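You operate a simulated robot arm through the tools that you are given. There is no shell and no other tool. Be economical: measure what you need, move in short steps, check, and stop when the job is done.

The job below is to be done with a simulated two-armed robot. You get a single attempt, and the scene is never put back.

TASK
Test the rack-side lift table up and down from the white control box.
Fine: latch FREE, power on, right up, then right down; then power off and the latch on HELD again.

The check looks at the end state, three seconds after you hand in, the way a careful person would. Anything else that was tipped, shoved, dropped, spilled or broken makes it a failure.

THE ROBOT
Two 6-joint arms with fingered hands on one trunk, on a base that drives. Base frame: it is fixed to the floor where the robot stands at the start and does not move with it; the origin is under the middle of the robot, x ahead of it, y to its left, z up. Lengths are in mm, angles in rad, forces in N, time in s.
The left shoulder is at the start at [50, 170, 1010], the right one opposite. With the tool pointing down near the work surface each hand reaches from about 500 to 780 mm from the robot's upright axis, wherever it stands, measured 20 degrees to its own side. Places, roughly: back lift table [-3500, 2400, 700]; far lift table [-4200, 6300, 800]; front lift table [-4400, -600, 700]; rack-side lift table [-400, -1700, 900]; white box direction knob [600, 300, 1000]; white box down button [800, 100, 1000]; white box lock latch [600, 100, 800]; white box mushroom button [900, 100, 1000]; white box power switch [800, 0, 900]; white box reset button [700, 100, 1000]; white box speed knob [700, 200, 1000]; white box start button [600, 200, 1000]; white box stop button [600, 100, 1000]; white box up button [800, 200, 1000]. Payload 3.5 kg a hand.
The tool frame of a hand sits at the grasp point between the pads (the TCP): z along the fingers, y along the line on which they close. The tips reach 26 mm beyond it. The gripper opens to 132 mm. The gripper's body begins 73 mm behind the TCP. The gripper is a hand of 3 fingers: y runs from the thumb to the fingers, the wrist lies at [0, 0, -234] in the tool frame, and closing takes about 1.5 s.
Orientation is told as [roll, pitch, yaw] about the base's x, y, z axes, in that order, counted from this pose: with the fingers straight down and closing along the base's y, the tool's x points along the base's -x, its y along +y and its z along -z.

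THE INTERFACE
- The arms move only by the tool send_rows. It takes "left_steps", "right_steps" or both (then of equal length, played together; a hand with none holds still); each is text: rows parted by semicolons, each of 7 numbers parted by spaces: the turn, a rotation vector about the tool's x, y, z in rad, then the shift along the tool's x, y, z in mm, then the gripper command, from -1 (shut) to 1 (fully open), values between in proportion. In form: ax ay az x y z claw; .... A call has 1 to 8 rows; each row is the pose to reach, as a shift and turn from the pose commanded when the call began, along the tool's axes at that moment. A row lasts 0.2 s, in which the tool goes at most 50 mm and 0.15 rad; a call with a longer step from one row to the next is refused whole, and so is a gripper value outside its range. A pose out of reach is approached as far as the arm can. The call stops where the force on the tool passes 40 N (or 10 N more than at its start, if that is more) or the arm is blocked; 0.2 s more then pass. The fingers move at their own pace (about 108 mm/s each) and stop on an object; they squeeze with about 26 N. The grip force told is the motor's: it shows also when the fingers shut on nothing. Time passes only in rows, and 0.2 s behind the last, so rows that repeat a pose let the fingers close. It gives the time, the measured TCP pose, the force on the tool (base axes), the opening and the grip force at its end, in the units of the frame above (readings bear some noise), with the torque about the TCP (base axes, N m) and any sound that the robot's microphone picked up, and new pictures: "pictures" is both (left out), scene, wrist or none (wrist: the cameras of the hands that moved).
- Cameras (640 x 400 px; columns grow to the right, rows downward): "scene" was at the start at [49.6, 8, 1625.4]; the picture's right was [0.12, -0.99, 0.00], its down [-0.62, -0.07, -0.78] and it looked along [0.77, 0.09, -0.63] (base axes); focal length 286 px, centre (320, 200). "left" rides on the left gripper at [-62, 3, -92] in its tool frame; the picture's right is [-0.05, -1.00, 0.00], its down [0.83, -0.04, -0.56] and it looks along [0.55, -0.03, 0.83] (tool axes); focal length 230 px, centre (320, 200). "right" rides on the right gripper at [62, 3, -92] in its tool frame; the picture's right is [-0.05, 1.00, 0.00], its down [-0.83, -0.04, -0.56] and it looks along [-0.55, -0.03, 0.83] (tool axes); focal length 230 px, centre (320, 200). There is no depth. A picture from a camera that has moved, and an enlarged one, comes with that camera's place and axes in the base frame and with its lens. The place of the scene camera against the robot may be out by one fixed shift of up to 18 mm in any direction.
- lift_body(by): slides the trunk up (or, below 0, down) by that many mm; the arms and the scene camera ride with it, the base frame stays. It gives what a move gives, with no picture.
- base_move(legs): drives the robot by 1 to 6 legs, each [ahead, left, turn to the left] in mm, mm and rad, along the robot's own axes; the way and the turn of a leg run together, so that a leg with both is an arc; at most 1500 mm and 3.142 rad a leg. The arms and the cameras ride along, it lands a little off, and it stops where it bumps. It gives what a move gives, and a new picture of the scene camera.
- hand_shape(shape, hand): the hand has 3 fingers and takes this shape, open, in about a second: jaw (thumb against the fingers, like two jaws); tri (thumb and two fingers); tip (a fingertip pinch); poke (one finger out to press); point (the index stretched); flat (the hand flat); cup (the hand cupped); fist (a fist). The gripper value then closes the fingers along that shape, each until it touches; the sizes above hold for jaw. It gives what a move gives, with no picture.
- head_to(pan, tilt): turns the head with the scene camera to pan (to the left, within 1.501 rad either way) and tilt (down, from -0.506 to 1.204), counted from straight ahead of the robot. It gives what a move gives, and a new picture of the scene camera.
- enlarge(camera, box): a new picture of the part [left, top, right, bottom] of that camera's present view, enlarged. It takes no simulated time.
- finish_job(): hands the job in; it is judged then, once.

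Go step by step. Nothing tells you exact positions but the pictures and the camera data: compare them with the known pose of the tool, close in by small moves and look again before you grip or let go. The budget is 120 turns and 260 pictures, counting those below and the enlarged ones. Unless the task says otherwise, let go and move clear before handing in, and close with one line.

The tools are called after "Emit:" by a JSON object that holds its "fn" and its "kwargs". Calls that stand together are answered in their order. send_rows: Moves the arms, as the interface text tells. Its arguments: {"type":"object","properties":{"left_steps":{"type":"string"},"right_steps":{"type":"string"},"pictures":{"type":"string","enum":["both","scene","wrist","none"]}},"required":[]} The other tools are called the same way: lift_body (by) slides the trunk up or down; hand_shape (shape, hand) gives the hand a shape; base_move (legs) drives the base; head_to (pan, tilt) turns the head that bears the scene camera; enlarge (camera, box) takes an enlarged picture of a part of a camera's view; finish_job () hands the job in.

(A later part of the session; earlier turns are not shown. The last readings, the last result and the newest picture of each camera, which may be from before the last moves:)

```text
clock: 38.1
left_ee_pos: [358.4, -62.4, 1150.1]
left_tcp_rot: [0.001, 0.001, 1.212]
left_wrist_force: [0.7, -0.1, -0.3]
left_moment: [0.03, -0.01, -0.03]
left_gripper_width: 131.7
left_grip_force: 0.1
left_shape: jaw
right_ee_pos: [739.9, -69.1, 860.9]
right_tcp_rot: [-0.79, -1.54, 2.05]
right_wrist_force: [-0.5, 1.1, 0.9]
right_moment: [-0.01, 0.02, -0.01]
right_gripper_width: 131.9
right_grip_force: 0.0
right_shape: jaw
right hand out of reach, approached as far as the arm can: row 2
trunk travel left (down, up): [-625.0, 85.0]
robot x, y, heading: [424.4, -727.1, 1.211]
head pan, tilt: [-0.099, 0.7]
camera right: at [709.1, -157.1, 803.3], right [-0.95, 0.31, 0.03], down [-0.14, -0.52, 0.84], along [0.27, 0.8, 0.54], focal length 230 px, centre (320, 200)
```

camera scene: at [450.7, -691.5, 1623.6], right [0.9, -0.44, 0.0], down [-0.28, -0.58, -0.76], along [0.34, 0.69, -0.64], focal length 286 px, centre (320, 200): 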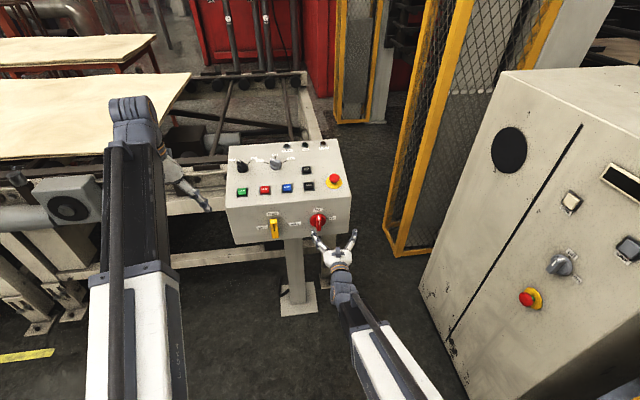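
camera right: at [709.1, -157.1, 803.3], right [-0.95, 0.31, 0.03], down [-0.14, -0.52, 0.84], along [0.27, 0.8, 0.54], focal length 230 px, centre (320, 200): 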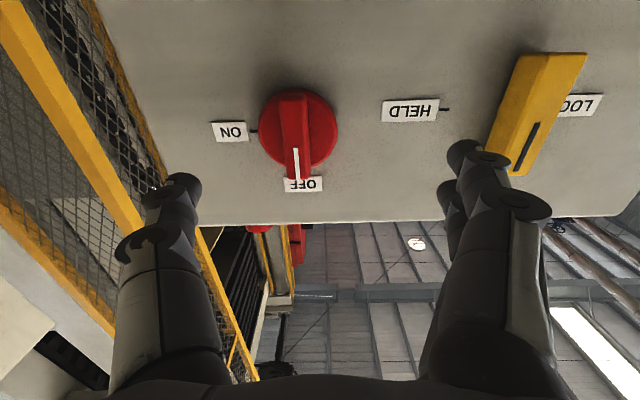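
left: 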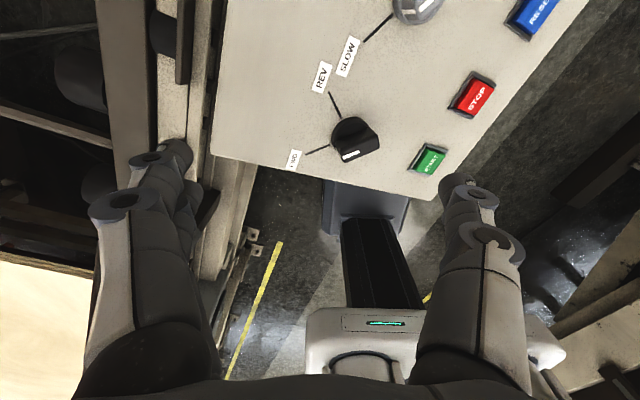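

The switch is slightly to the right of the hand's axis. I'll correct 18 mm and close in 40 mm.

Emit:
{"fn": "send_rows", "kwargs": {"right_steps": "0 0 0 0 -18 0 1; 0 0 0 0 -18 20 1; 0 0 0 0 -18 40 1; 0 0 0 0 -18 40 1", "pictures": "wrist"}}

Emit:
{"fn": "enlarge", "kwargs": {"camera": "right", "box": [200, 40, 440, 240]}}

```text
clock: 39.1
left_ee_pos: [357.9, -61.5, 1149.6]
left_tcp_rot: [0.001, 0.0, 1.214]
left_wrist_force: [-0.3, 0.5, -0.2]
left_moment: [0.03, 0.02, -0.02]
left_gripper_width: 131.8
left_grip_force: 0.1
left_shape: jaw
right_ee_pos: [765.3, -35.2, 862.4]
right_tcp_rot: [-0.733, -1.537, 1.983]
right_wrist_force: [0.1, 0.0, 0.7]
right_moment: [0.01, -0.03, -0.01]
right_gripper_width: 131.7
right_grip_force: 0.1
right_shape: jaw
right hand out of reach, approached as far as the arm can: row 1, 2, 3, 4
trunk travel left (down, up): [-625.0, 85.0]
robot x, y, heading: [425.6, -729.0, 1.211]
head pan, tilt: [-0.099, 0.7]
camera right: at [733.8, -123.2, 803.9], right [-0.95, 0.32, 0.03], down [-0.15, -0.51, 0.84], along [0.28, 0.8, 0.53], focal length 230 px, centre (320, 200)
```

right: 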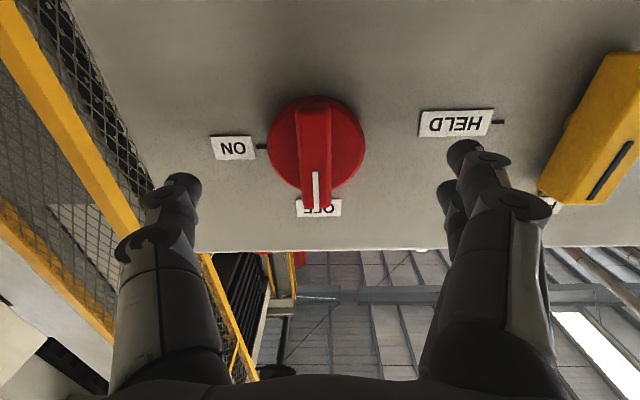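

```text
2.00 times, centred on (320, 140) of right
camera zoom: at [733.8, -123.2, 803.9], right [-0.95, 0.32, 0.03], down [-0.15, -0.51, 0.84], along [0.28, 0.8, 0.53], focal length 460 px, centre (320, 320)
```

zoom: 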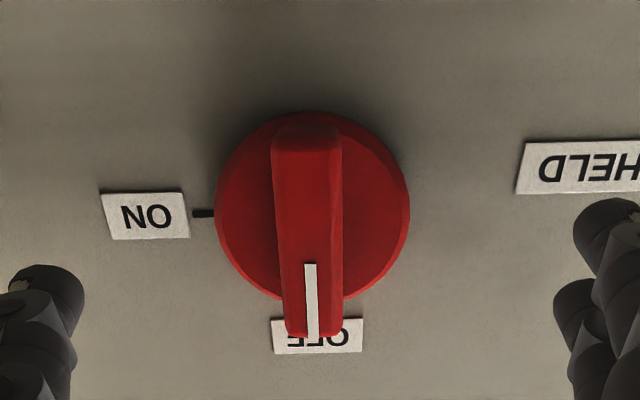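

Centred on the switch's grip bar, its front about 46 mm ahead of the TCP. I'll advance 33 mm and close on it.

Emit:
{"fn": "send_rows", "kwargs": {"right_steps": "0 0 0 0 -3 10 1; 0 0 0 0 -3 20 1; 0 0 0 0 -3 28 1; 0 0 0 0 -3 34 1; 0 0 0 0 -3 34 1", "pictures": "wrist"}}

```text
clock: 40.4
left_ee_pos: [359.4, -63.0, 1150.7]
left_tcp_rot: [0.0, -0.003, 1.214]
left_wrist_force: [0.1, -0.8, -0.2]
left_moment: [0.02, 0.0, -0.01]
left_gripper_width: 131.7
left_grip_force: 0.1
left_shape: jaw
right_ee_pos: [776.7, -4.9, 862.8]
right_tcp_rot: [-0.726, -1.537, 1.975]
right_wrist_force: [-2.3, -26.5, -2.9]
right_moment: [0.07, -0.12, 1.35]
right_gripper_width: 131.9
right_grip_force: 0.1
right_shape: jaw
trunk travel left (down, up): [-625.0, 85.0]
robot x, y, heading: [421.9, -726.3, 1.217]
head pan, tilt: [-0.099, 0.7]
camera right: at [744.1, -93.0, 803.9], right [-0.95, 0.32, 0.03], down [-0.15, -0.51, 0.85], along [0.28, 0.8, 0.53], focal length 230 px, centre (320, 200)
```

right: 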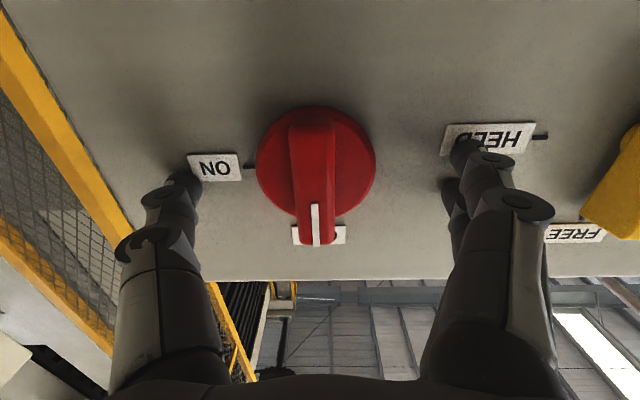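

The fingertips just touched the face. I'll ease back 5 mm and close on the bar.

Emit:
{"fn": "send_rows", "kwargs": {"right_steps": "0 0 0 0 2 -5 1; 0 0 0 0 2 -5 0.2; 0 0 0 0 2 -5 -1; 0 0 0 0 2 -6 -1; 0 0 0 0 2 -6 -1; 0 0 0 0 2 -6 -1; 0 0 0 0 2 -6 -1", "pictures": "wrist"}}

```text
clock: 42.0
left_ee_pos: [360.9, -64.3, 1151.5]
left_tcp_rot: [0.002, -0.003, 1.212]
left_wrist_force: [-0.6, 0.2, -0.2]
left_moment: [-0.03, 0.01, -0.03]
left_gripper_width: 131.8
left_grip_force: 0.1
left_shape: jaw
right_ee_pos: [778.1, -10.8, 863.4]
right_tcp_rot: [-0.713, -1.541, 1.958]
right_wrist_force: [24.7, -24.9, 4.5]
right_moment: [0.17, -0.14, -1.36]
right_gripper_width: 45.2
right_grip_force: 25.5
right_shape: jaw
trunk travel left (down, up): [-625.0, 85.0]
robot x, y, heading: [424.0, -728.1, 1.209]
head pan, tilt: [-0.099, 0.7]
camera right: at [746.4, -98.7, 804.1], right [-0.95, 0.32, 0.03], down [-0.15, -0.52, 0.84], along [0.29, 0.79, 0.54], focal length 230 px, centre (320, 200)
```

right: 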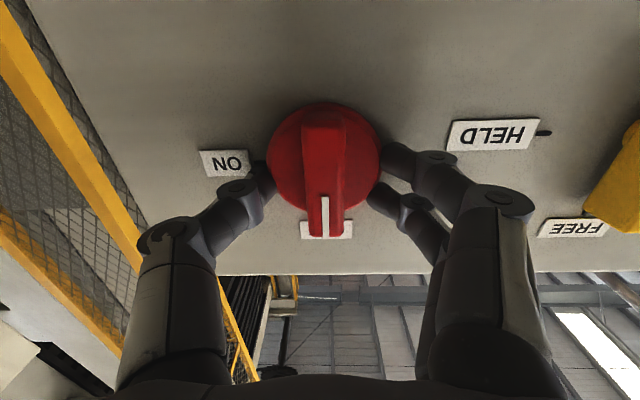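

The fingers closed on the base disc, not the bar. I'll open, back off 12 mm and close again.

Emit:
{"fn": "send_rows", "kwargs": {"right_steps": "0 0 0 0 0 0 0.2; 0 0 0 0 2 0 0.5; 0 0 0 0 3 -6 0.5; 0 0 0 0 3 -12 0.5; 0 0 0 0 3 -12 -1; 0 0 0 0 3 -12 -1; 0 0 0 0 3 -12 -1; 0 0 0 0 3 -12 -1", "pictures": "wrist"}}

```text
clock: 43.8
left_ee_pos: [358.1, -62.6, 1149.5]
left_tcp_rot: [0.001, 0.0, 1.214]
left_wrist_force: [0.2, 0.5, 0.0]
left_moment: [0.0, 0.02, -0.01]
left_gripper_width: 132.0
left_grip_force: 0.0
left_shape: jaw
right_ee_pos: [766.3, -19.3, 862.8]
right_tcp_rot: [-0.762, -1.539, 2.015]
right_wrist_force: [-4.9, -9.2, -0.5]
right_moment: [0.09, -0.02, 0.5]
right_gripper_width: 22.7
right_grip_force: 26.5
right_shape: jaw
trunk travel left (down, up): [-625.0, 85.0]
robot x, y, heading: [421.0, -725.2, 1.214]
head pan, tilt: [-0.099, 0.7]
camera right: at [735.2, -107.5, 803.3], right [-0.95, 0.31, 0.03], down [-0.14, -0.52, 0.84], along [0.28, 0.8, 0.53], focal length 230 px, centre (320, 200)
```

right: 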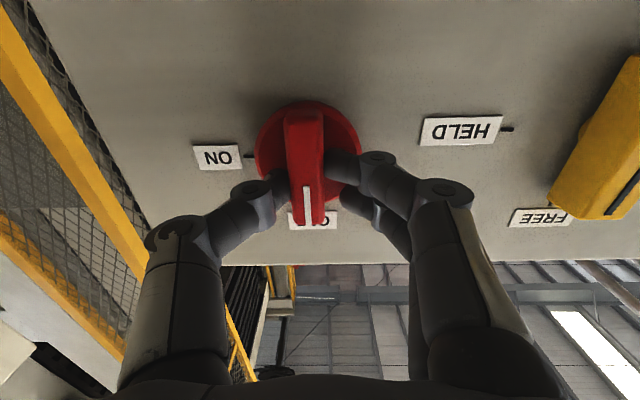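

Now gripping the bar itself (22.7 mm). I'll re-centre slightly and start twisting toward ON.

Emit:
{"fn": "send_rows", "kwargs": {"right_steps": "0 0 0.0 3 -4 0 -1; 0 0 0.12 5 -6 0 -1; 0 0 0.27 5 -6 0 -1; 0 0 0.42 5 -6 0 -1; 0 0 0.57 5 -6 0 -1; 0 0 0.72 5 -6 0 -1; 0 0 0.87 5 -6 0 -1", "pictures": "wrist"}}

```text
clock: 45.4
left_ee_pos: [360.5, -64.1, 1150.7]
left_tcp_rot: [0.001, -0.002, 1.211]
left_wrist_force: [0.0, 0.3, -0.1]
left_moment: [-0.03, 0.01, 0.01]
left_gripper_width: 131.8
left_grip_force: 0.1
left_shape: jaw
right_ee_pos: [771.9, -23.3, 859.6]
right_tcp_rot: [1.543, -0.715, -0.307]
right_wrist_force: [13.2, -11.9, 21.3]
right_moment: [0.32, -0.16, -0.21]
right_gripper_width: 19.3
right_grip_force: 26.2
right_shape: jaw
right hand out of reach, approached as far as the arm can: row 2, 3, 4, 5, 6, 7
trunk travel left (down, up): [-625.0, 85.0]
robot x, y, heading: [421.0, -729.6, 1.212]
head pan, tilt: [-0.099, 0.7]
camera right: at [696.0, -94.1, 823.5], right [-0.58, 0.21, 0.79], down [0.45, -0.72, 0.53], along [0.68, 0.66, 0.33], focal length 230 px, centre (320, 200)
```

right: 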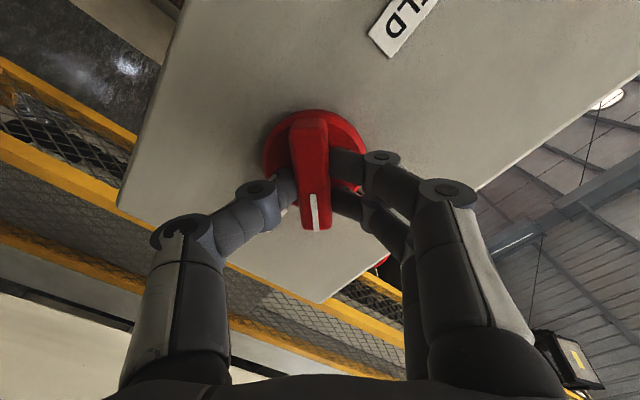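

It turns with the hand. I'll continue the remaining 0.7 rad.

Emit:
{"fn": "send_rows", "kwargs": {"right_steps": "0 0 0.15 -2 2 0 -1; 0 0 0.3 -2 2 0 -1; 0 0 0.45 -2 2 0 -1; 0 0 0.6 -2 2 0 -1; 0 0 0.71 -2 2 0 -1; 0 0 0.73 -2 2 0 -1", "pictures": "both"}}

Emit:
{"fn": "enlarge", "kwargs": {"camera": "scene", "box": [215, 125, 365, 265]}}

```text
clock: 46.8
left_ee_pos: [360.9, -62.3, 1150.4]
left_tcp_rot: [0.002, 0.001, 1.214]
left_wrist_force: [0.7, 0.3, 0.7]
left_moment: [-0.01, -0.01, 0.02]
left_gripper_width: 131.9
left_grip_force: 0.0
left_shape: jaw
right_ee_pos: [771.1, -21.6, 858.8]
right_tcp_rot: [1.544, 0.011, -0.322]
right_wrist_force: [25.8, -17.1, -3.6]
right_moment: [-0.15, -0.19, -0.45]
right_gripper_width: 19.9
right_grip_force: 26.5
right_shape: jaw
trunk travel left (down, up): [-625.0, 85.0]
robot x, y, heading: [421.1, -728.1, 1.205]
head pan, tilt: [-0.099, 0.7]
camera scene: at [452.6, -692.4, 1623.4], right [0.9, -0.44, 0.0], down [-0.29, -0.58, -0.76], along [0.34, 0.69, -0.64], focal length 286 px, centre (320, 200)
camera right: at [684.3, -88.5, 866.3], right [0.07, 0.0, 1.0], down [0.61, -0.79, -0.04], along [0.79, 0.61, -0.06], focal length 230 px, centre (320, 200)
```

scene: 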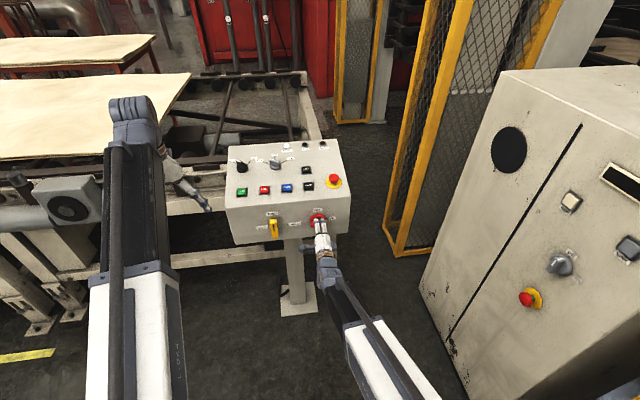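
right: 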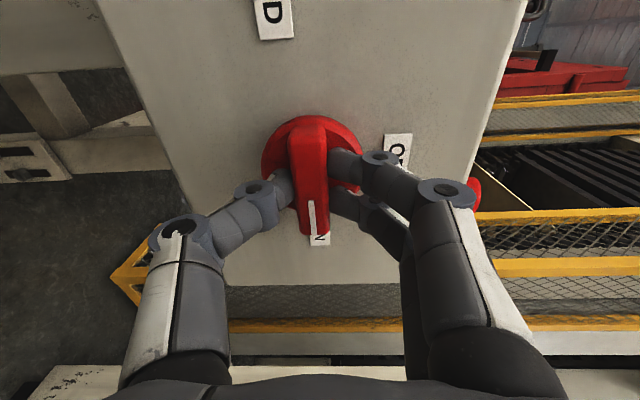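

```text
2.86 times, centred on (290, 195) of scene
camera zoom: at [452.6, -692.4, 1623.4], right [0.9, -0.44, 0.0], down [-0.29, -0.58, -0.76], along [0.34, 0.69, -0.64], focal length 818 px, centre (406, 214)
```

zoom: 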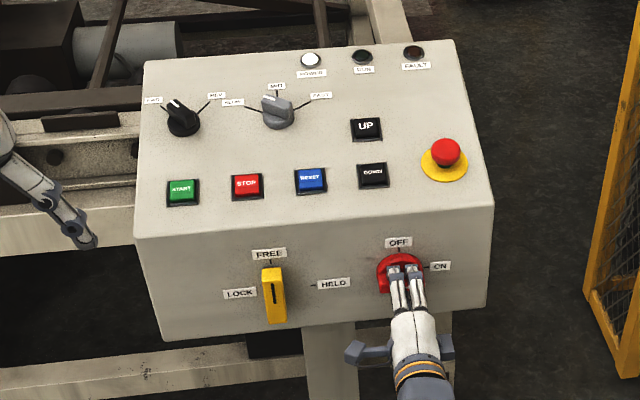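

The POWER lamp is lit, so the switch is at ON. I'll release and back straight out.

Emit:
{"fn": "send_rows", "kwargs": {"right_steps": "0 0 0 0 0 0 0.4; 0 0 0 0 0 0 0.8; 0 0 0 0 0 0 1; 0 0 0 0 0 -25 1; 0 0 0 0 0 -60 1; 0 0 0 0 0 -100 1; 0 0 0 0 0 -130 1", "pictures": "none"}}

Emit:
{"fn": "enlarge", "kwargs": {"camera": "scene", "box": [215, 125, 365, 265]}}

```text
clock: 48.4
left_ee_pos: [358.5, -61.5, 1150.1]
left_tcp_rot: [0.0, 0.0, 1.213]
left_wrist_force: [0.1, 0.4, 0.1]
left_moment: [-0.05, -0.02, -0.03]
left_gripper_width: 132.0
left_grip_force: 0.0
left_shape: jaw
right_ee_pos: [726.6, -143.4, 865.8]
right_tcp_rot: [1.549, 0.007, -0.312]
right_wrist_force: [0.4, 1.1, -0.2]
right_moment: [0.0, 0.01, -0.03]
right_gripper_width: 132.1
right_grip_force: 0.1
right_shape: jaw
trunk travel left (down, up): [-625.0, 85.0]
robot x, y, heading: [420.5, -727.4, 1.209]
head pan, tilt: [-0.099, 0.7]
```

```text
2.86 times, centred on (290, 195) of scene
camera zoom: at [449.7, -691.2, 1623.6], right [0.9, -0.44, 0.0], down [-0.28, -0.58, -0.77], along [0.34, 0.69, -0.64], focal length 818 px, centre (406, 214)
```

zoom: 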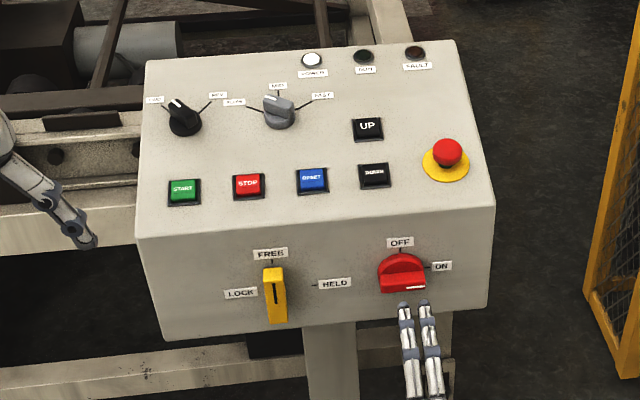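

Switch stays at ON and latch at FREE. Since the lift table is behind me here, I'll drive back to a spot at heading about 0, where the left hand can press UP/DOWN and the head can watch the table.

Emit:
{"fn": "base_move", "kwargs": {"legs": [[0, 560, 0], [0, 0, -1.209]]}}

Emit:
{"fn": "hand_shape", "kwargs": {"shape": "poke", "hand": "left"}}

```text
clock: 54.6
left_ee_pos: [509.9, -256.1, 1149.7]
left_tcp_rot: [0.0, 0.0, -0.03]
left_wrist_force: [-0.7, 0.4, -0.6]
left_moment: [0.02, -0.01, 0.0]
left_gripper_width: 132.1
left_grip_force: 0.0
left_shape: jaw
right_ee_pos: [552.4, -631.0, 864.0]
right_tcp_rot: [1.547, 0.007, -1.554]
right_wrist_force: [-0.6, -0.5, 0.4]
right_moment: [0.04, 0.01, 0.0]
right_gripper_width: 132.1
right_grip_force: 0.1
right_shape: jaw
trunk travel left (down, up): [-625.0, 85.0]
robot x, y, heading: [-97.5, -530.4, -0.029]
head pan, tilt: [-0.099, 0.7]
camera scene: at [-51.4, -542.6, 1623.6], right [-0.13, -0.99, 0.0], down [-0.64, 0.08, -0.76], along [0.76, -0.1, -0.64], focal length 286 px, centre (320, 200)
```

scene: 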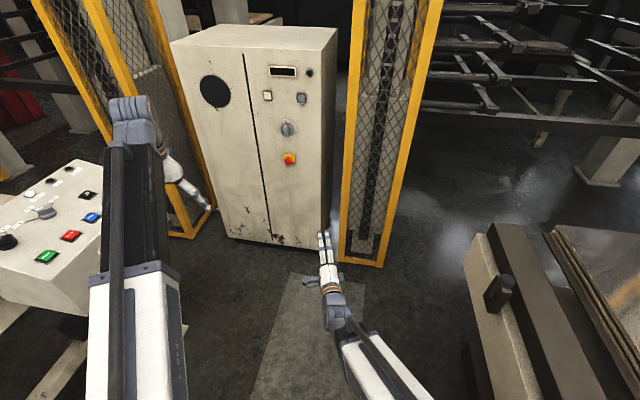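

```text
clock: 55.5
left_ee_pos: [510.6, -253.8, 1150.2]
left_tcp_rot: [-0.001, 0.0, -0.03]
left_wrist_force: [-0.1, 0.5, 0.8]
left_moment: [0.01, 0.01, -0.02]
left_gripper_width: 0.0
left_grip_force: 0.0
left_shape: poke
right_ee_pos: [552.1, -630.1, 864.1]
right_tcp_rot: [1.547, 0.006, -1.552]
right_wrist_force: [0.0, -0.2, 0.5]
right_moment: [0.02, 0.01, 0.0]
right_gripper_width: 131.9
right_grip_force: 0.1
right_shape: jaw
trunk travel left (down, up): [-625.0, 85.0]
robot x, y, heading: [-99.7, -531.4, -0.033]
head pan, tilt: [-0.099, 0.7]
```

Next, forward-left to about (80,-120), so the left hand arrives above the button area at a safe height.

Emit:
{"fn": "base_move", "kwargs": {"legs": [[160, 418, 0.04]]}}

Emit:
{"fn": "send_rows", "kwargs": {"left_steps": "0 0 0 0 0 0 -1", "pictures": "wrist"}}

Emit:
{"fn": "head_to", "kwargs": {"pan": -1.4, "tilt": 0.4}}

```text
clock: 58.2
left_ee_pos: [659.2, 190.9, 1148.9]
left_tcp_rot: [0.0, -0.002, 0.017]
left_wrist_force: [-1.3, -0.1, -0.1]
left_moment: [-0.04, 0.01, -0.02]
left_gripper_width: 0.0
left_grip_force: 0.2
left_shape: poke
right_ee_pos: [718.2, -181.9, 863.8]
right_tcp_rot: [1.549, 0.006, -1.507]
right_wrist_force: [-0.1, 0.5, 0.4]
right_moment: [-0.04, -0.01, -0.01]
right_gripper_width: 131.8
right_grip_force: 0.2
right_shape: jaw
trunk travel left (down, up): [-625.0, 85.0]
robot x, y, heading: [64.3, -114.7, 0.016]
head pan, tilt: [-0.099, 0.7]
camera scene: at [111.4, -122.2, 1623.5], right [-0.08, -1.0, 0.0], down [-0.64, 0.05, -0.76], along [0.76, -0.06, -0.64], focal length 286 px, centre (320, 200)
```

scene: 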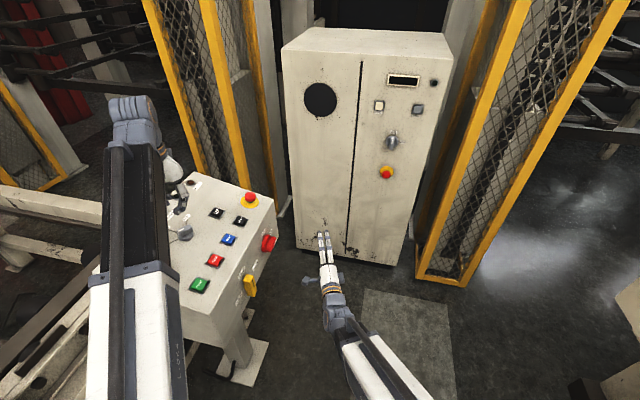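

```text
clock: 58.6
left_ee_pos: [658.4, 190.4, 1150.6]
left_tcp_rot: [0.0, 0.0, 0.018]
left_wrist_force: [-0.2, 0.7, 0.4]
left_moment: [0.01, 0.0, 0.0]
left_gripper_width: 0.1
left_grip_force: 0.1
left_shape: poke
right_ee_pos: [718.4, -183.1, 864.2]
right_tcp_rot: [1.548, 0.009, -1.505]
right_wrist_force: [-0.6, -0.4, 0.3]
right_moment: [0.01, 0.01, -0.01]
right_gripper_width: 132.1
right_grip_force: 0.1
right_shape: jaw
trunk travel left (down, up): [-625.0, 85.0]
robot x, y, heading: [61.1, -111.3, 0.021]
head pan, tilt: [-0.099, 0.7]
camera left: at [721.3, 194.9, 1240.7], right [0.07, -1.0, 0.0], down [-0.83, -0.06, 0.56], along [-0.55, -0.04, -0.83], focal length 230 px, centre (320, 200)
```

left: 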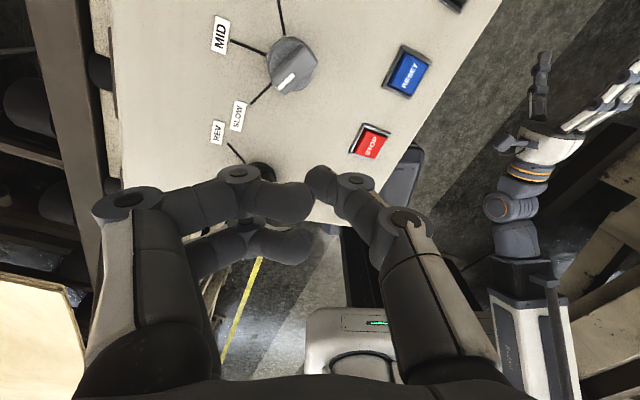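

```text
clock: 60.1
left_ee_pos: [658.8, 190.6, 1149.7]
left_tcp_rot: [-0.001, 0.0, 0.018]
left_wrist_force: [0.3, -0.6, 0.1]
left_moment: [0.0, 0.0, 0.0]
left_gripper_width: 0.0
left_grip_force: 0.0
left_shape: poke
right_ee_pos: [717.9, -182.5, 863.7]
right_tcp_rot: [1.549, 0.009, -1.507]
right_wrist_force: [0.3, -0.6, 0.5]
right_moment: [0.04, 0.01, 0.02]
right_gripper_width: 131.9
right_grip_force: 0.0
right_shape: jaw
trunk travel left (down, up): [-625.0, 85.0]
robot x, y, heading: [62.6, -110.7, 0.015]
head pan, tilt: [-1.4, 0.4]
camera scene: at [44.0, -206.7, 1650.4], right [-0.98, -0.19, 0.0], down [-0.07, 0.38, -0.92], along [0.17, -0.9, -0.39], focal length 286 px, centre (320, 200)
```

scene: 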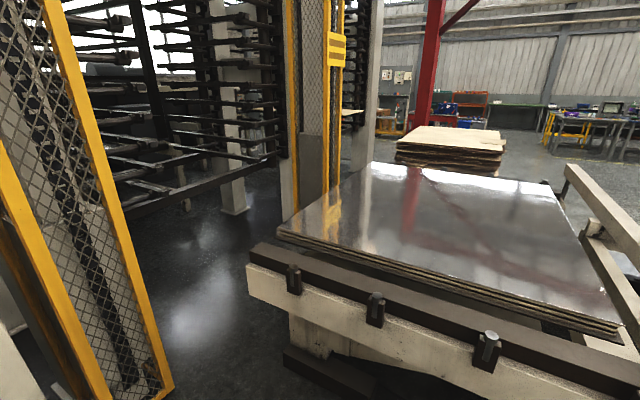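

The lift table is in view again (front beam edge around row 250–370). I'll move 50 mm closer, open the poke shape to see its finger, and shift toward the UP button.

Emit:
{"fn": "base_move", "kwargs": {"legs": [[50, 0, 0]]}}

Emit:
{"fn": "send_rows", "kwargs": {"left_steps": "0 0 0 -20 -10 0 1; 0 0 0 -40 -20 0 1; 0 0 0 -60 -30 10 1; 0 0 0 -80 -40 20 1; 0 0 0 -90 -45 30 1; 0 0 0 -90 -45 30 1", "pictures": "wrist"}}

```text
clock: 61.0
left_ee_pos: [711.8, 189.5, 1149.2]
left_tcp_rot: [-0.002, 0.001, 0.018]
left_wrist_force: [1.0, 0.1, -0.5]
left_moment: [0.01, 0.06, 0.01]
left_gripper_width: 0.0
left_grip_force: 0.0
left_shape: poke
right_ee_pos: [771.1, -182.6, 864.4]
right_tcp_rot: [1.549, 0.007, -1.506]
right_wrist_force: [-0.6, 0.1, -0.5]
right_moment: [0.01, -0.03, 0.0]
right_gripper_width: 131.8
right_grip_force: 0.0
right_shape: jaw
trunk travel left (down, up): [-625.0, 85.0]
robot x, y, heading: [115.9, -114.3, 0.018]
head pan, tilt: [-1.4, 0.4]
camera scene: at [96.2, -205.8, 1650.4], right [-0.98, -0.19, 0.0], down [-0.07, 0.38, -0.92], along [0.17, -0.9, -0.39], focal length 286 px, centre (320, 200)
```

scene: 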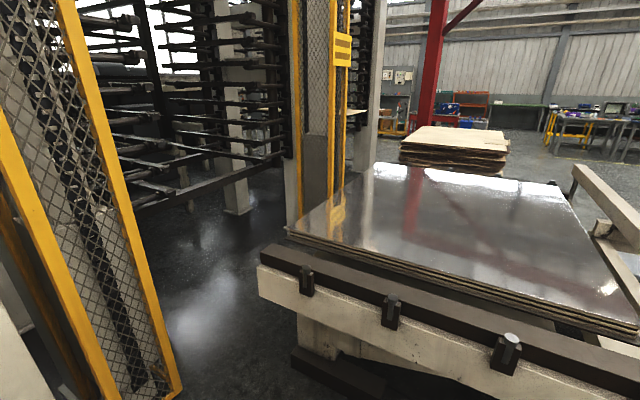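

```text
clock: 62.4
left_ee_pos: [802.8, 146.7, 1121.3]
left_tcp_rot: [0.0, 0.001, 0.018]
left_wrist_force: [-0.5, 0.7, 0.6]
left_moment: [-0.01, -0.01, 0.03]
left_gripper_width: 0.1
left_grip_force: 0.2
left_shape: poke
right_ee_pos: [770.3, -182.5, 864.3]
right_tcp_rot: [1.547, 0.008, -1.505]
right_wrist_force: [-0.5, 0.8, -1.0]
right_moment: [0.01, 0.0, -0.02]
right_gripper_width: 132.1
right_grip_force: 0.0
right_shape: jaw
trunk travel left (down, up): [-625.0, 85.0]
robot x, y, heading: [109.9, -111.5, 0.02]
head pan, tilt: [-1.4, 0.4]
camera left: at [865.7, 151.8, 1211.4], right [0.07, -1.0, 0.0], down [-0.83, -0.06, 0.56], along [-0.55, -0.04, -0.83], focal length 230 px, centre (320, 200)
```

left: 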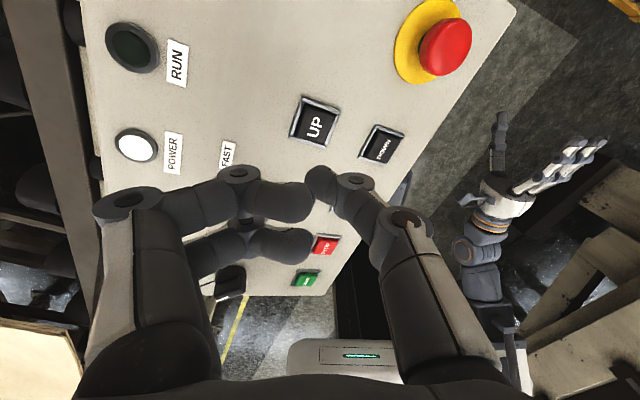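

The UP and DOWN buttons are in view past the hand. I'll check which fingertip is out.

Emit:
{"fn": "enlarge", "kwargs": {"camera": "left", "box": [200, 60, 440, 300]}}

Emit:
{"fn": "head_to", "kwargs": {"pan": 0.2, "tilt": 0.75}}

```text
1.67 times, centred on (320, 180) of left
camera zoom: at [865.7, 151.8, 1211.4], right [0.07, -1.0, 0.0], down [-0.83, -0.06, 0.56], along [-0.55, -0.04, -0.83], focal length 384 px, centre (320, 233)
```

zoom: 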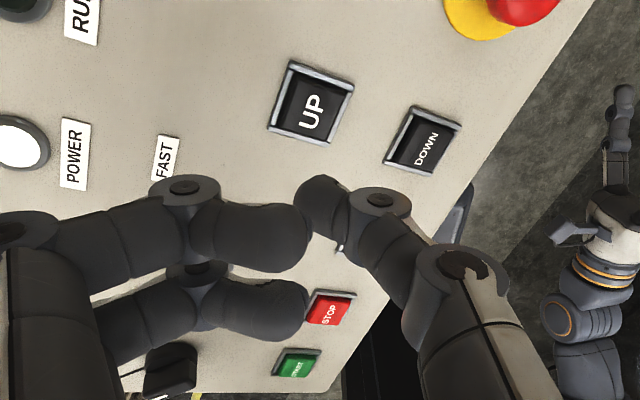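

```text
clock: 64.1
left_ee_pos: [803.6, 147.2, 1121.2]
left_tcp_rot: [0.0, 0.0, 0.017]
left_wrist_force: [0.6, 0.5, -0.5]
left_moment: [0.01, 0.0, 0.0]
left_gripper_width: 0.0
left_grip_force: 0.0
left_shape: poke
right_ee_pos: [770.1, -182.5, 864.6]
right_tcp_rot: [1.548, 0.008, -1.506]
right_wrist_force: [0.3, 0.2, -0.5]
right_moment: [0.04, 0.02, 0.0]
right_gripper_width: 131.8
right_grip_force: 0.1
right_shape: jaw
trunk travel left (down, up): [-625.0, 85.0]
robot x, y, heading: [115.2, -114.3, 0.013]
head pan, tilt: [0.201, 0.75]
camera scene: at [158.5, -97.0, 1619.3], right [0.22, -0.98, 0.0], down [-0.67, -0.15, -0.73], along [0.71, 0.16, -0.68], focal length 286 px, centre (320, 200)
```

scene: 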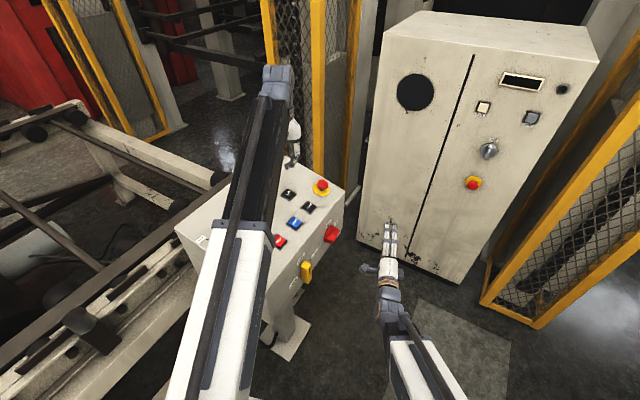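

The poke shape looks like a closed pinch. I'll compare it with the "point" shape.

Emit:
{"fn": "hand_shape", "kwargs": {"shape": "point", "hand": "left"}}

Emit:
{"fn": "enlarge", "kwargs": {"camera": "left", "box": [120, 10, 520, 390]}}

```text
clock: 65.0
left_ee_pos: [803.3, 147.0, 1120.4]
left_tcp_rot: [-0.001, -0.001, 0.018]
left_wrist_force: [-0.7, 0.1, 0.6]
left_moment: [-0.02, 0.0, 0.02]
left_gripper_width: 0.0
left_grip_force: 0.1
left_shape: point
right_ee_pos: [768.4, -181.4, 864.3]
right_tcp_rot: [1.546, 0.006, -1.507]
right_wrist_force: [-0.5, 0.1, 0.1]
right_moment: [0.0, 0.0, 0.02]
right_gripper_width: 132.1
right_grip_force: 0.0
right_shape: jaw
trunk travel left (down, up): [-625.0, 85.0]
robot x, y, heading: [113.7, -111.6, 0.015]
head pan, tilt: [0.201, 0.75]
```

```text
1.05 times, centred on (320, 200) of left (not enlarged: the box is as wide or as high as the picture)
camera zoom: at [865.6, 152.0, 1211.5], right [0.07, -1.0, 0.0], down [-0.83, -0.06, 0.56], along [-0.55, -0.04, -0.83], focal length 242 px, centre (320, 200)
```

zoom: 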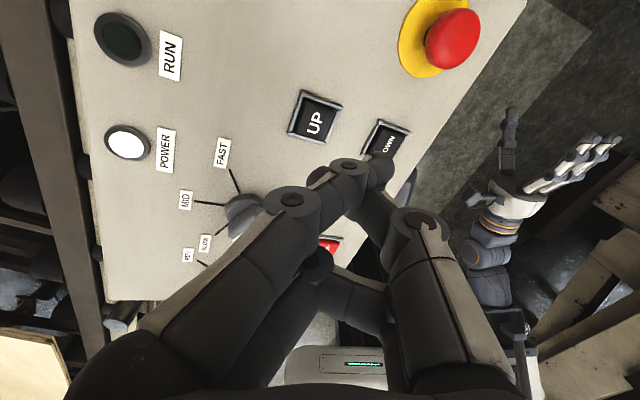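

Poke is better: its thumb tip sits on the tool axis. I'll return to poke, align over UP (about (805,154)) and descend to just above it.

Emit:
{"fn": "hand_shape", "kwargs": {"shape": "poke", "hand": "left"}}

Emit:
{"fn": "send_rows", "kwargs": {"left_steps": "0 0 0 -2 7 25 1; 0 0 0 -2 7 50 1; 0 0 0 -2 7 75 1; 0 0 0 -2 7 75 1", "pictures": "wrist"}}

Emit:
{"fn": "enlarge", "kwargs": {"camera": "left", "box": [240, 80, 400, 240]}}

```text
clock: 65.9
left_ee_pos: [803.2, 146.8, 1120.7]
left_tcp_rot: [0.0, 0.0, 0.018]
left_wrist_force: [0.6, 0.3, 0.3]
left_moment: [-0.01, 0.03, 0.02]
left_gripper_width: 0.1
left_grip_force: 0.1
left_shape: poke
right_ee_pos: [770.1, -182.1, 863.9]
right_tcp_rot: [1.551, 0.008, -1.506]
right_wrist_force: [-0.4, -1.0, -0.1]
right_moment: [-0.02, 0.01, 0.0]
right_gripper_width: 132.0
right_grip_force: 0.1
right_shape: jaw
trunk travel left (down, up): [-625.0, 85.0]
robot x, y, heading: [115.9, -111.0, 0.01]
head pan, tilt: [0.201, 0.75]
```

```text
clock: 66.9
left_ee_pos: [804.4, 153.4, 1042.2]
left_tcp_rot: [0.0, 0.0, 0.017]
left_wrist_force: [0.0, -0.4, 0.1]
left_moment: [0.01, -0.01, -0.01]
left_gripper_width: 0.1
left_grip_force: 0.0
left_shape: poke
right_ee_pos: [769.8, -181.7, 864.2]
right_tcp_rot: [1.548, 0.007, -1.506]
right_wrist_force: [-0.4, -0.9, 0.0]
right_moment: [0.0, 0.01, -0.02]
right_gripper_width: 131.8
right_grip_force: 0.2
right_shape: jaw
trunk travel left (down, up): [-625.0, 85.0]
robot x, y, heading: [111.9, -111.0, 0.015]
head pan, tilt: [0.201, 0.75]
camera left: at [866.3, 157.9, 1134.9], right [0.07, -1.0, 0.0], down [-0.83, -0.06, 0.56], along [-0.55, -0.04, -0.83], focal length 230 px, centre (320, 200)
```

left: 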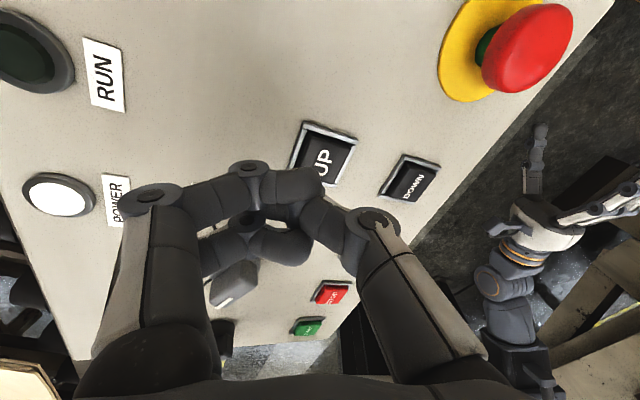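

```text
2.50 times, centred on (320, 160) of left
camera zoom: at [866.3, 157.9, 1134.9], right [0.07, -1.0, 0.0], down [-0.83, -0.06, 0.56], along [-0.55, -0.04, -0.83], focal length 575 px, centre (320, 300)
```

zoom: 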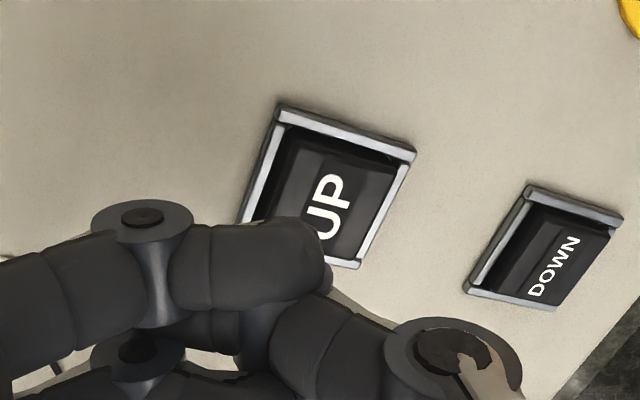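

UP triangulates to (808,153,995), and the fingertips are about 20 mm above it. I'll turn the head to the table, then press down in small steps.

Emit:
{"fn": "head_to", "kwargs": {"pan": -1.4, "tilt": 0.4}}

Emit:
{"fn": "send_rows", "kwargs": {"left_steps": "0 0 0 -3 0 6 1; 0 0 0 -3 0 12 1; 0 0 0 -3 0 16 1; 0 0 0 -3 0 19 1; 0 0 0 -3 0 22 1; 0 0 0 -3 0 25 1", "pictures": "both"}}

```text
clock: 68.6
left_ee_pos: [803.4, 152.5, 1045.0]
left_tcp_rot: [-0.001, -0.002, 0.019]
left_wrist_force: [0.0, 0.8, -0.9]
left_moment: [0.01, 0.02, -0.04]
left_gripper_width: 0.0
left_grip_force: 0.0
left_shape: poke
right_ee_pos: [769.2, -182.7, 864.7]
right_tcp_rot: [1.547, 0.006, -1.506]
right_wrist_force: [0.4, 0.1, -0.4]
right_moment: [0.0, -0.01, 0.0]
right_gripper_width: 131.9
right_grip_force: 0.0
right_shape: jaw
trunk travel left (down, up): [-625.0, 85.0]
robot x, y, heading: [109.2, -111.1, 0.017]
head pan, tilt: [-1.4, 0.4]
camera scene: at [95.0, -205.8, 1650.4], right [-0.98, -0.19, 0.0], down [-0.07, 0.38, -0.92], along [0.17, -0.9, -0.39], focal length 286 px, centre (320, 200)
```

scene: 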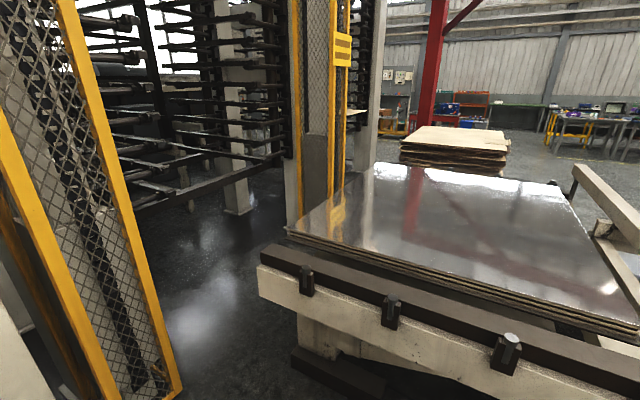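

```text
clock: 70.0
left_ee_pos: [805.0, 154.0, 1019.6]
left_tcp_rot: [0.0, 0.0, 0.017]
left_wrist_force: [0.6, 0.8, -0.1]
left_moment: [0.02, 0.0, -0.04]
left_gripper_width: 0.0
left_grip_force: 0.0
left_shape: poke
right_ee_pos: [769.9, -181.9, 863.7]
right_tcp_rot: [1.549, 0.007, -1.506]
right_wrist_force: [0.3, -0.1, 0.1]
right_moment: [-0.03, 0.01, 0.01]
right_gripper_width: 132.0
right_grip_force: 0.1
right_shape: jaw
trunk travel left (down, up): [-625.0, 85.0]
robot x, y, heading: [111.6, -114.2, 0.015]
head pan, tilt: [-1.4, 0.4]
camera scene: at [95.0, -205.8, 1650.4], right [-0.98, -0.19, 0.0], down [-0.07, 0.38, -0.92], along [0.17, -0.9, -0.39], focal length 286 px, centre (320, 200)
camera left: at [868.5, 158.9, 1110.1], right [0.07, -1.0, 0.0], down [-0.83, -0.06, 0.56], along [-0.55, -0.04, -0.83], focal length 230 px, centre (320, 200)
```

scene: 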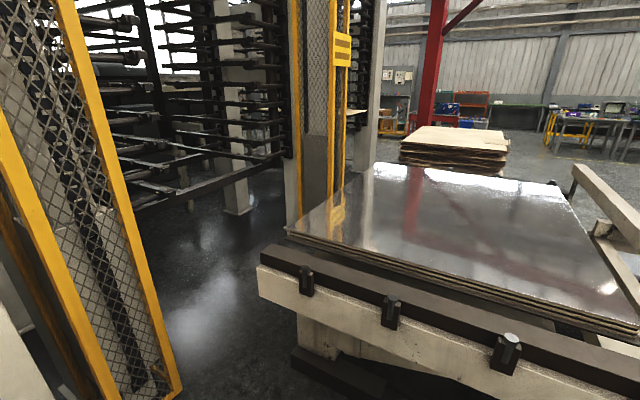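
left: 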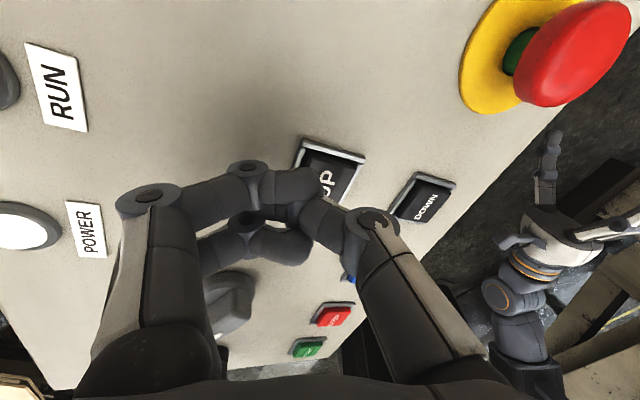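

No contact yet and the table is still. I'll re-centre by 3 mm and continue down gently.

Emit:
{"fn": "send_rows", "kwargs": {"left_steps": "0 0 0 -2 -3 4 1; 0 0 0 -2 -3 7 1; 0 0 0 -2 -3 10 1; 0 0 0 -2 -3 12 1; 0 0 0 -2 -3 14 1", "pictures": "both"}}

```text
clock: 71.2
left_ee_pos: [808.2, 151.1, 1006.3]
left_tcp_rot: [-0.001, 0.0, 0.016]
left_wrist_force: [-0.5, 0.5, 0.0]
left_moment: [-0.04, 0.01, 0.03]
left_gripper_width: 0.0
left_grip_force: 0.0
left_shape: poke
right_ee_pos: [769.2, -181.9, 864.3]
right_tcp_rot: [1.549, 0.008, -1.506]
right_wrist_force: [-0.3, 0.5, -0.3]
right_moment: [-0.04, -0.01, 0.02]
right_gripper_width: 132.1
right_grip_force: 0.0
right_shape: jaw
trunk travel left (down, up): [-625.0, 85.0]
robot x, y, heading: [112.2, -108.4, 0.019]
head pan, tilt: [-1.4, 0.4]
camera scene: at [94.9, -205.8, 1650.4], right [-0.98, -0.19, 0.0], down [-0.07, 0.38, -0.92], along [0.17, -0.9, -0.39], focal length 286 px, centre (320, 200)
camera left: at [870.3, 155.7, 1096.6], right [0.07, -1.0, 0.0], down [-0.83, -0.06, 0.56], along [-0.55, -0.04, -0.83], focal length 230 px, centre (320, 200)
```

scene: 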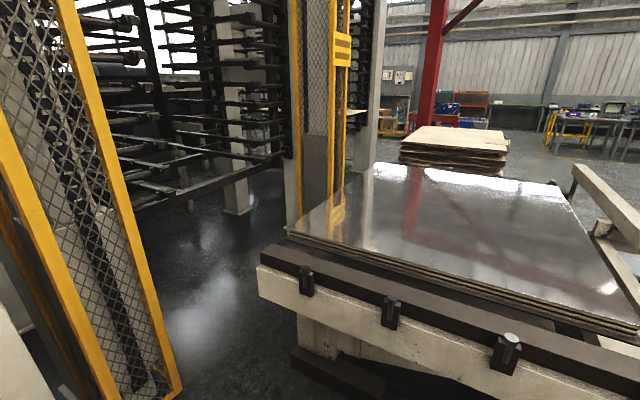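
left: 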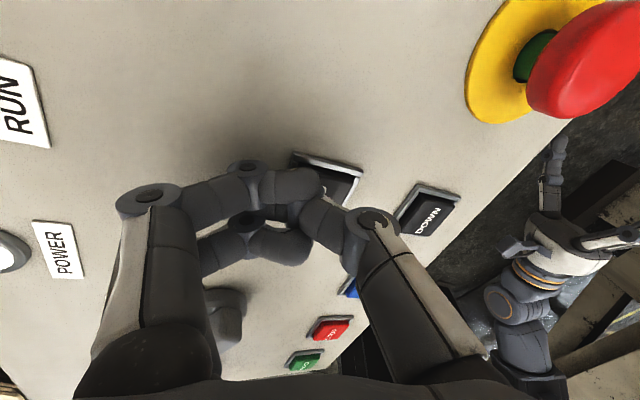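

Still slightly above; the fingertip sits a little left of the button's centre. I'll shift 5 mm right and continue down.

Emit:
{"fn": "send_rows", "kwargs": {"left_steps": "0 0 0 -2 -5 0 1; 0 0 0 -2 -5 4 1; 0 0 0 -2 -5 7 1; 0 0 0 -2 -5 10 1; 0 0 0 -2 -5 12 1; 0 0 0 -2 -5 14 1", "pictures": "both"}}

```text
clock: 72.3
left_ee_pos: [812.1, 145.8, 1002.5]
left_tcp_rot: [0.004, -0.01, 0.017]
left_wrist_force: [-4.2, -0.1, 25.6]
left_moment: [0.7, -0.02, 0.13]
left_gripper_width: 0.0
left_grip_force: 0.1
left_shape: poke
right_ee_pos: [767.4, -181.4, 863.9]
right_tcp_rot: [1.549, 0.008, -1.507]
right_wrist_force: [-0.5, -0.4, 0.2]
right_moment: [-0.01, 0.0, -0.01]
right_gripper_width: 132.0
right_grip_force: 0.1
right_shape: jaw
trunk travel left (down, up): [-625.0, 85.0]
robot x, y, heading: [111.3, -111.7, 0.018]
head pan, tilt: [-1.4, 0.4]
heard: click
stopped in row 5 (left hand): the force on the tool passed its limit at 43 N (the readings are from after the stop); the commanded pose is now the measured one
camera scene: at [91.9, -206.8, 1650.3], right [-0.98, -0.19, 0.0], down [-0.07, 0.38, -0.92], along [0.17, -0.9, -0.39], focal length 286 px, centre (320, 200)
camera left: at [872.0, 149.8, 1093.5], right [0.07, -1.0, 0.0], down [-0.84, -0.06, 0.55], along [-0.54, -0.04, -0.84], focal length 230 px, centre (320, 200)
```

scene: 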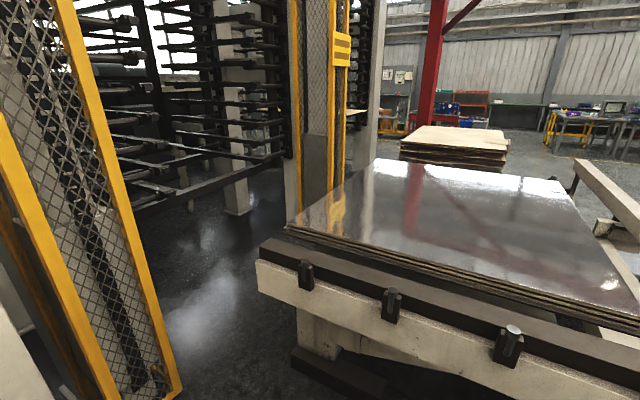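
left: 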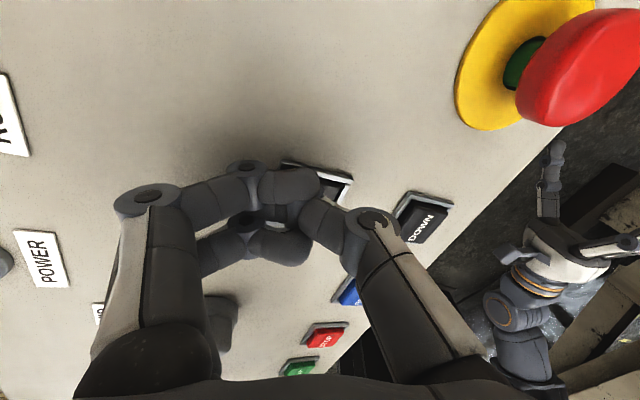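

Click heard, and the sheets on the table have risen slightly. I'll keep holding UP and watch.

Emit:
{"fn": "send_rows", "kwargs": {"left_steps": "0 0 0 0 0 0 1; 0 0 0 0 0 0 1; 0 0 0 0 0 0 1; 0 0 0 0 0 0 1; 0 0 0 0 0 0 1; 0 0 0 0 0 0 1; 0 0 0 0 0 0 1; 0 0 0 0 0 0 1", "pictures": "scene"}}

```text
clock: 74.1
left_ee_pos: [810.2, 145.9, 1001.4]
left_tcp_rot: [0.001, -0.01, 0.016]
left_wrist_force: [0.7, -0.4, 34.1]
left_moment: [0.96, -0.09, -0.05]
left_gripper_width: 0.0
left_grip_force: 0.1
left_shape: poke
right_ee_pos: [767.6, -183.8, 866.4]
right_tcp_rot: [1.55, 0.007, -1.508]
right_wrist_force: [0.5, 0.3, 0.1]
right_moment: [0.01, 0.0, 0.02]
right_gripper_width: 132.0
right_grip_force: 0.1
right_shape: jaw
trunk travel left (down, up): [-625.0, 85.0]
robot x, y, heading: [112.6, -114.2, 0.016]
head pan, tilt: [-1.4, 0.4]
camera scene: at [91.7, -207.4, 1650.3], right [-0.98, -0.19, 0.0], down [-0.07, 0.38, -0.92], along [0.17, -0.9, -0.39], focal length 286 px, centre (320, 200)
```

scene: 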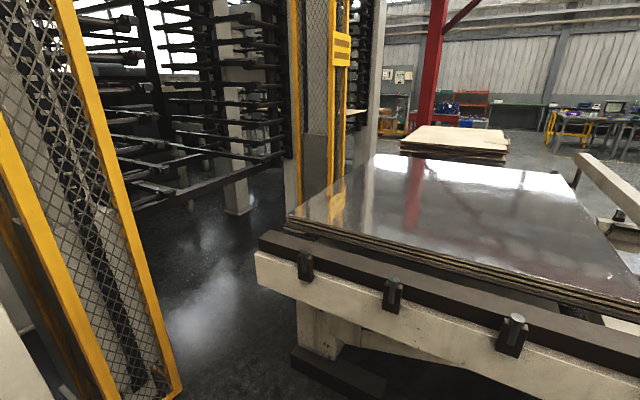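

The table rises while UP is held. I'll keep holding.

Emit:
{"fn": "send_rows", "kwargs": {"left_steps": "0 0 0 0 0 0 1; 0 0 0 0 0 0 1; 0 0 0 0 0 0 1; 0 0 0 0 0 0 1; 0 0 0 0 0 0 1; 0 0 0 0 0 0 1; 0 0 0 0 0 0 1; 0 0 0 0 0 0 1", "pictures": "none"}}

Emit:
{"fn": "send_rows", "kwargs": {"left_steps": "0 0 0 0 0 0 1; 0 0 0 0 0 0 1; 0 0 0 0 0 0 1; 0 0 0 0 0 0 1; 0 0 0 0 0 0 1; 0 0 0 0 0 0 1; 0 0 0 0 0 0 1; 0 0 0 0 0 0 1", "pictures": "scene"}}

Emit:
{"fn": "send_rows", "kwargs": {"left_steps": "0 0 0 0 0 0 1; 0 0 0 0 0 0 1; 0 0 0 0 0 0 1; 0 0 0 0 0 0 1; 0 0 0 0 0 0 1; 0 0 0 0 0 0 1; 0 0 0 0 0 0 1; 0 0 0 0 0 0 1", "pictures": "scene"}}

```text
clock: 75.9
left_ee_pos: [810.1, 145.0, 1001.6]
left_tcp_rot: [0.001, -0.01, 0.015]
left_wrist_force: [1.2, -2.3, 33.4]
left_moment: [0.97, -0.08, -0.01]
left_gripper_width: 0.2
left_grip_force: 0.1
left_shape: poke
right_ee_pos: [768.2, -182.2, 866.1]
right_tcp_rot: [1.55, 0.009, -1.508]
right_wrist_force: [-0.1, -0.1, 0.2]
right_moment: [-0.03, -0.04, 0.02]
right_gripper_width: 132.0
right_grip_force: 0.0
right_shape: jaw
trunk travel left (down, up): [-625.0, 85.0]
robot x, y, heading: [111.1, -112.4, 0.018]
head pan, tilt: [-1.4, 0.4]
```

```text
clock: 77.7
left_ee_pos: [810.6, 145.2, 1000.4]
left_tcp_rot: [0.002, -0.01, 0.017]
left_wrist_force: [0.6, -2.9, 32.5]
left_moment: [0.94, -0.1, -0.02]
left_gripper_width: 0.0
left_grip_force: 0.1
left_shape: poke
right_ee_pos: [768.1, -183.6, 865.8]
right_tcp_rot: [1.55, 0.008, -1.508]
right_wrist_force: [0.0, 0.5, 0.3]
right_moment: [-0.03, 0.02, -0.02]
right_gripper_width: 131.6
right_grip_force: 0.1
right_shape: jaw
trunk travel left (down, up): [-625.0, 85.0]
robot x, y, heading: [116.4, -111.4, 0.017]
head pan, tilt: [-1.4, 0.4]
camera scene: at [91.7, -207.5, 1650.3], right [-0.98, -0.19, 0.0], down [-0.07, 0.38, -0.92], along [0.17, -0.9, -0.39], focal length 286 px, centre (320, 200)
```

scene: 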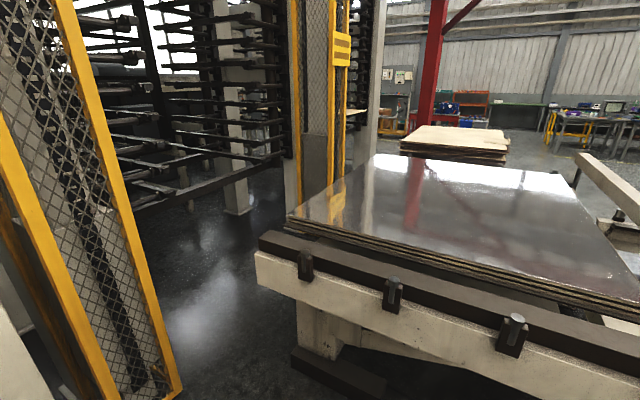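

```text
clock: 79.5
left_ee_pos: [810.1, 145.2, 1000.9]
left_tcp_rot: [0.002, -0.012, 0.017]
left_wrist_force: [-1.0, -3.9, 32.2]
left_moment: [0.93, -0.06, -0.02]
left_gripper_width: 0.0
left_grip_force: 0.1
left_shape: poke
right_ee_pos: [768.6, -182.9, 866.2]
right_tcp_rot: [1.548, 0.009, -1.506]
right_wrist_force: [0.8, 0.0, 0.1]
right_moment: [-0.02, 0.0, -0.01]
right_gripper_width: 131.8
right_grip_force: 0.1
right_shape: jaw
trunk travel left (down, up): [-625.0, 85.0]
robot x, y, heading: [112.4, -111.1, 0.02]
head pan, tilt: [-1.4, 0.4]
camera scene: at [91.7, -207.6, 1650.3], right [-0.98, -0.19, 0.0], down [-0.07, 0.38, -0.92], along [0.17, -0.9, -0.39], focal length 286 px, centre (320, 200)
```

scene: 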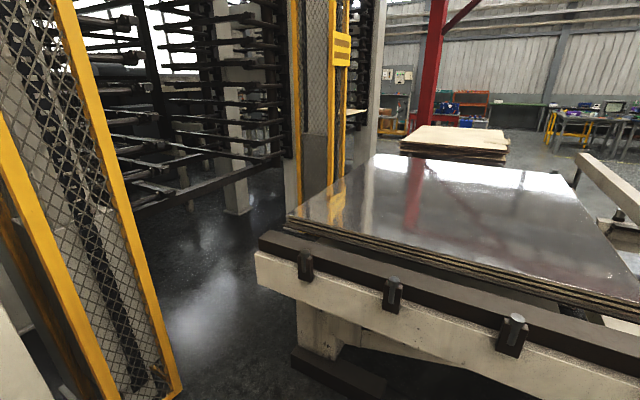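

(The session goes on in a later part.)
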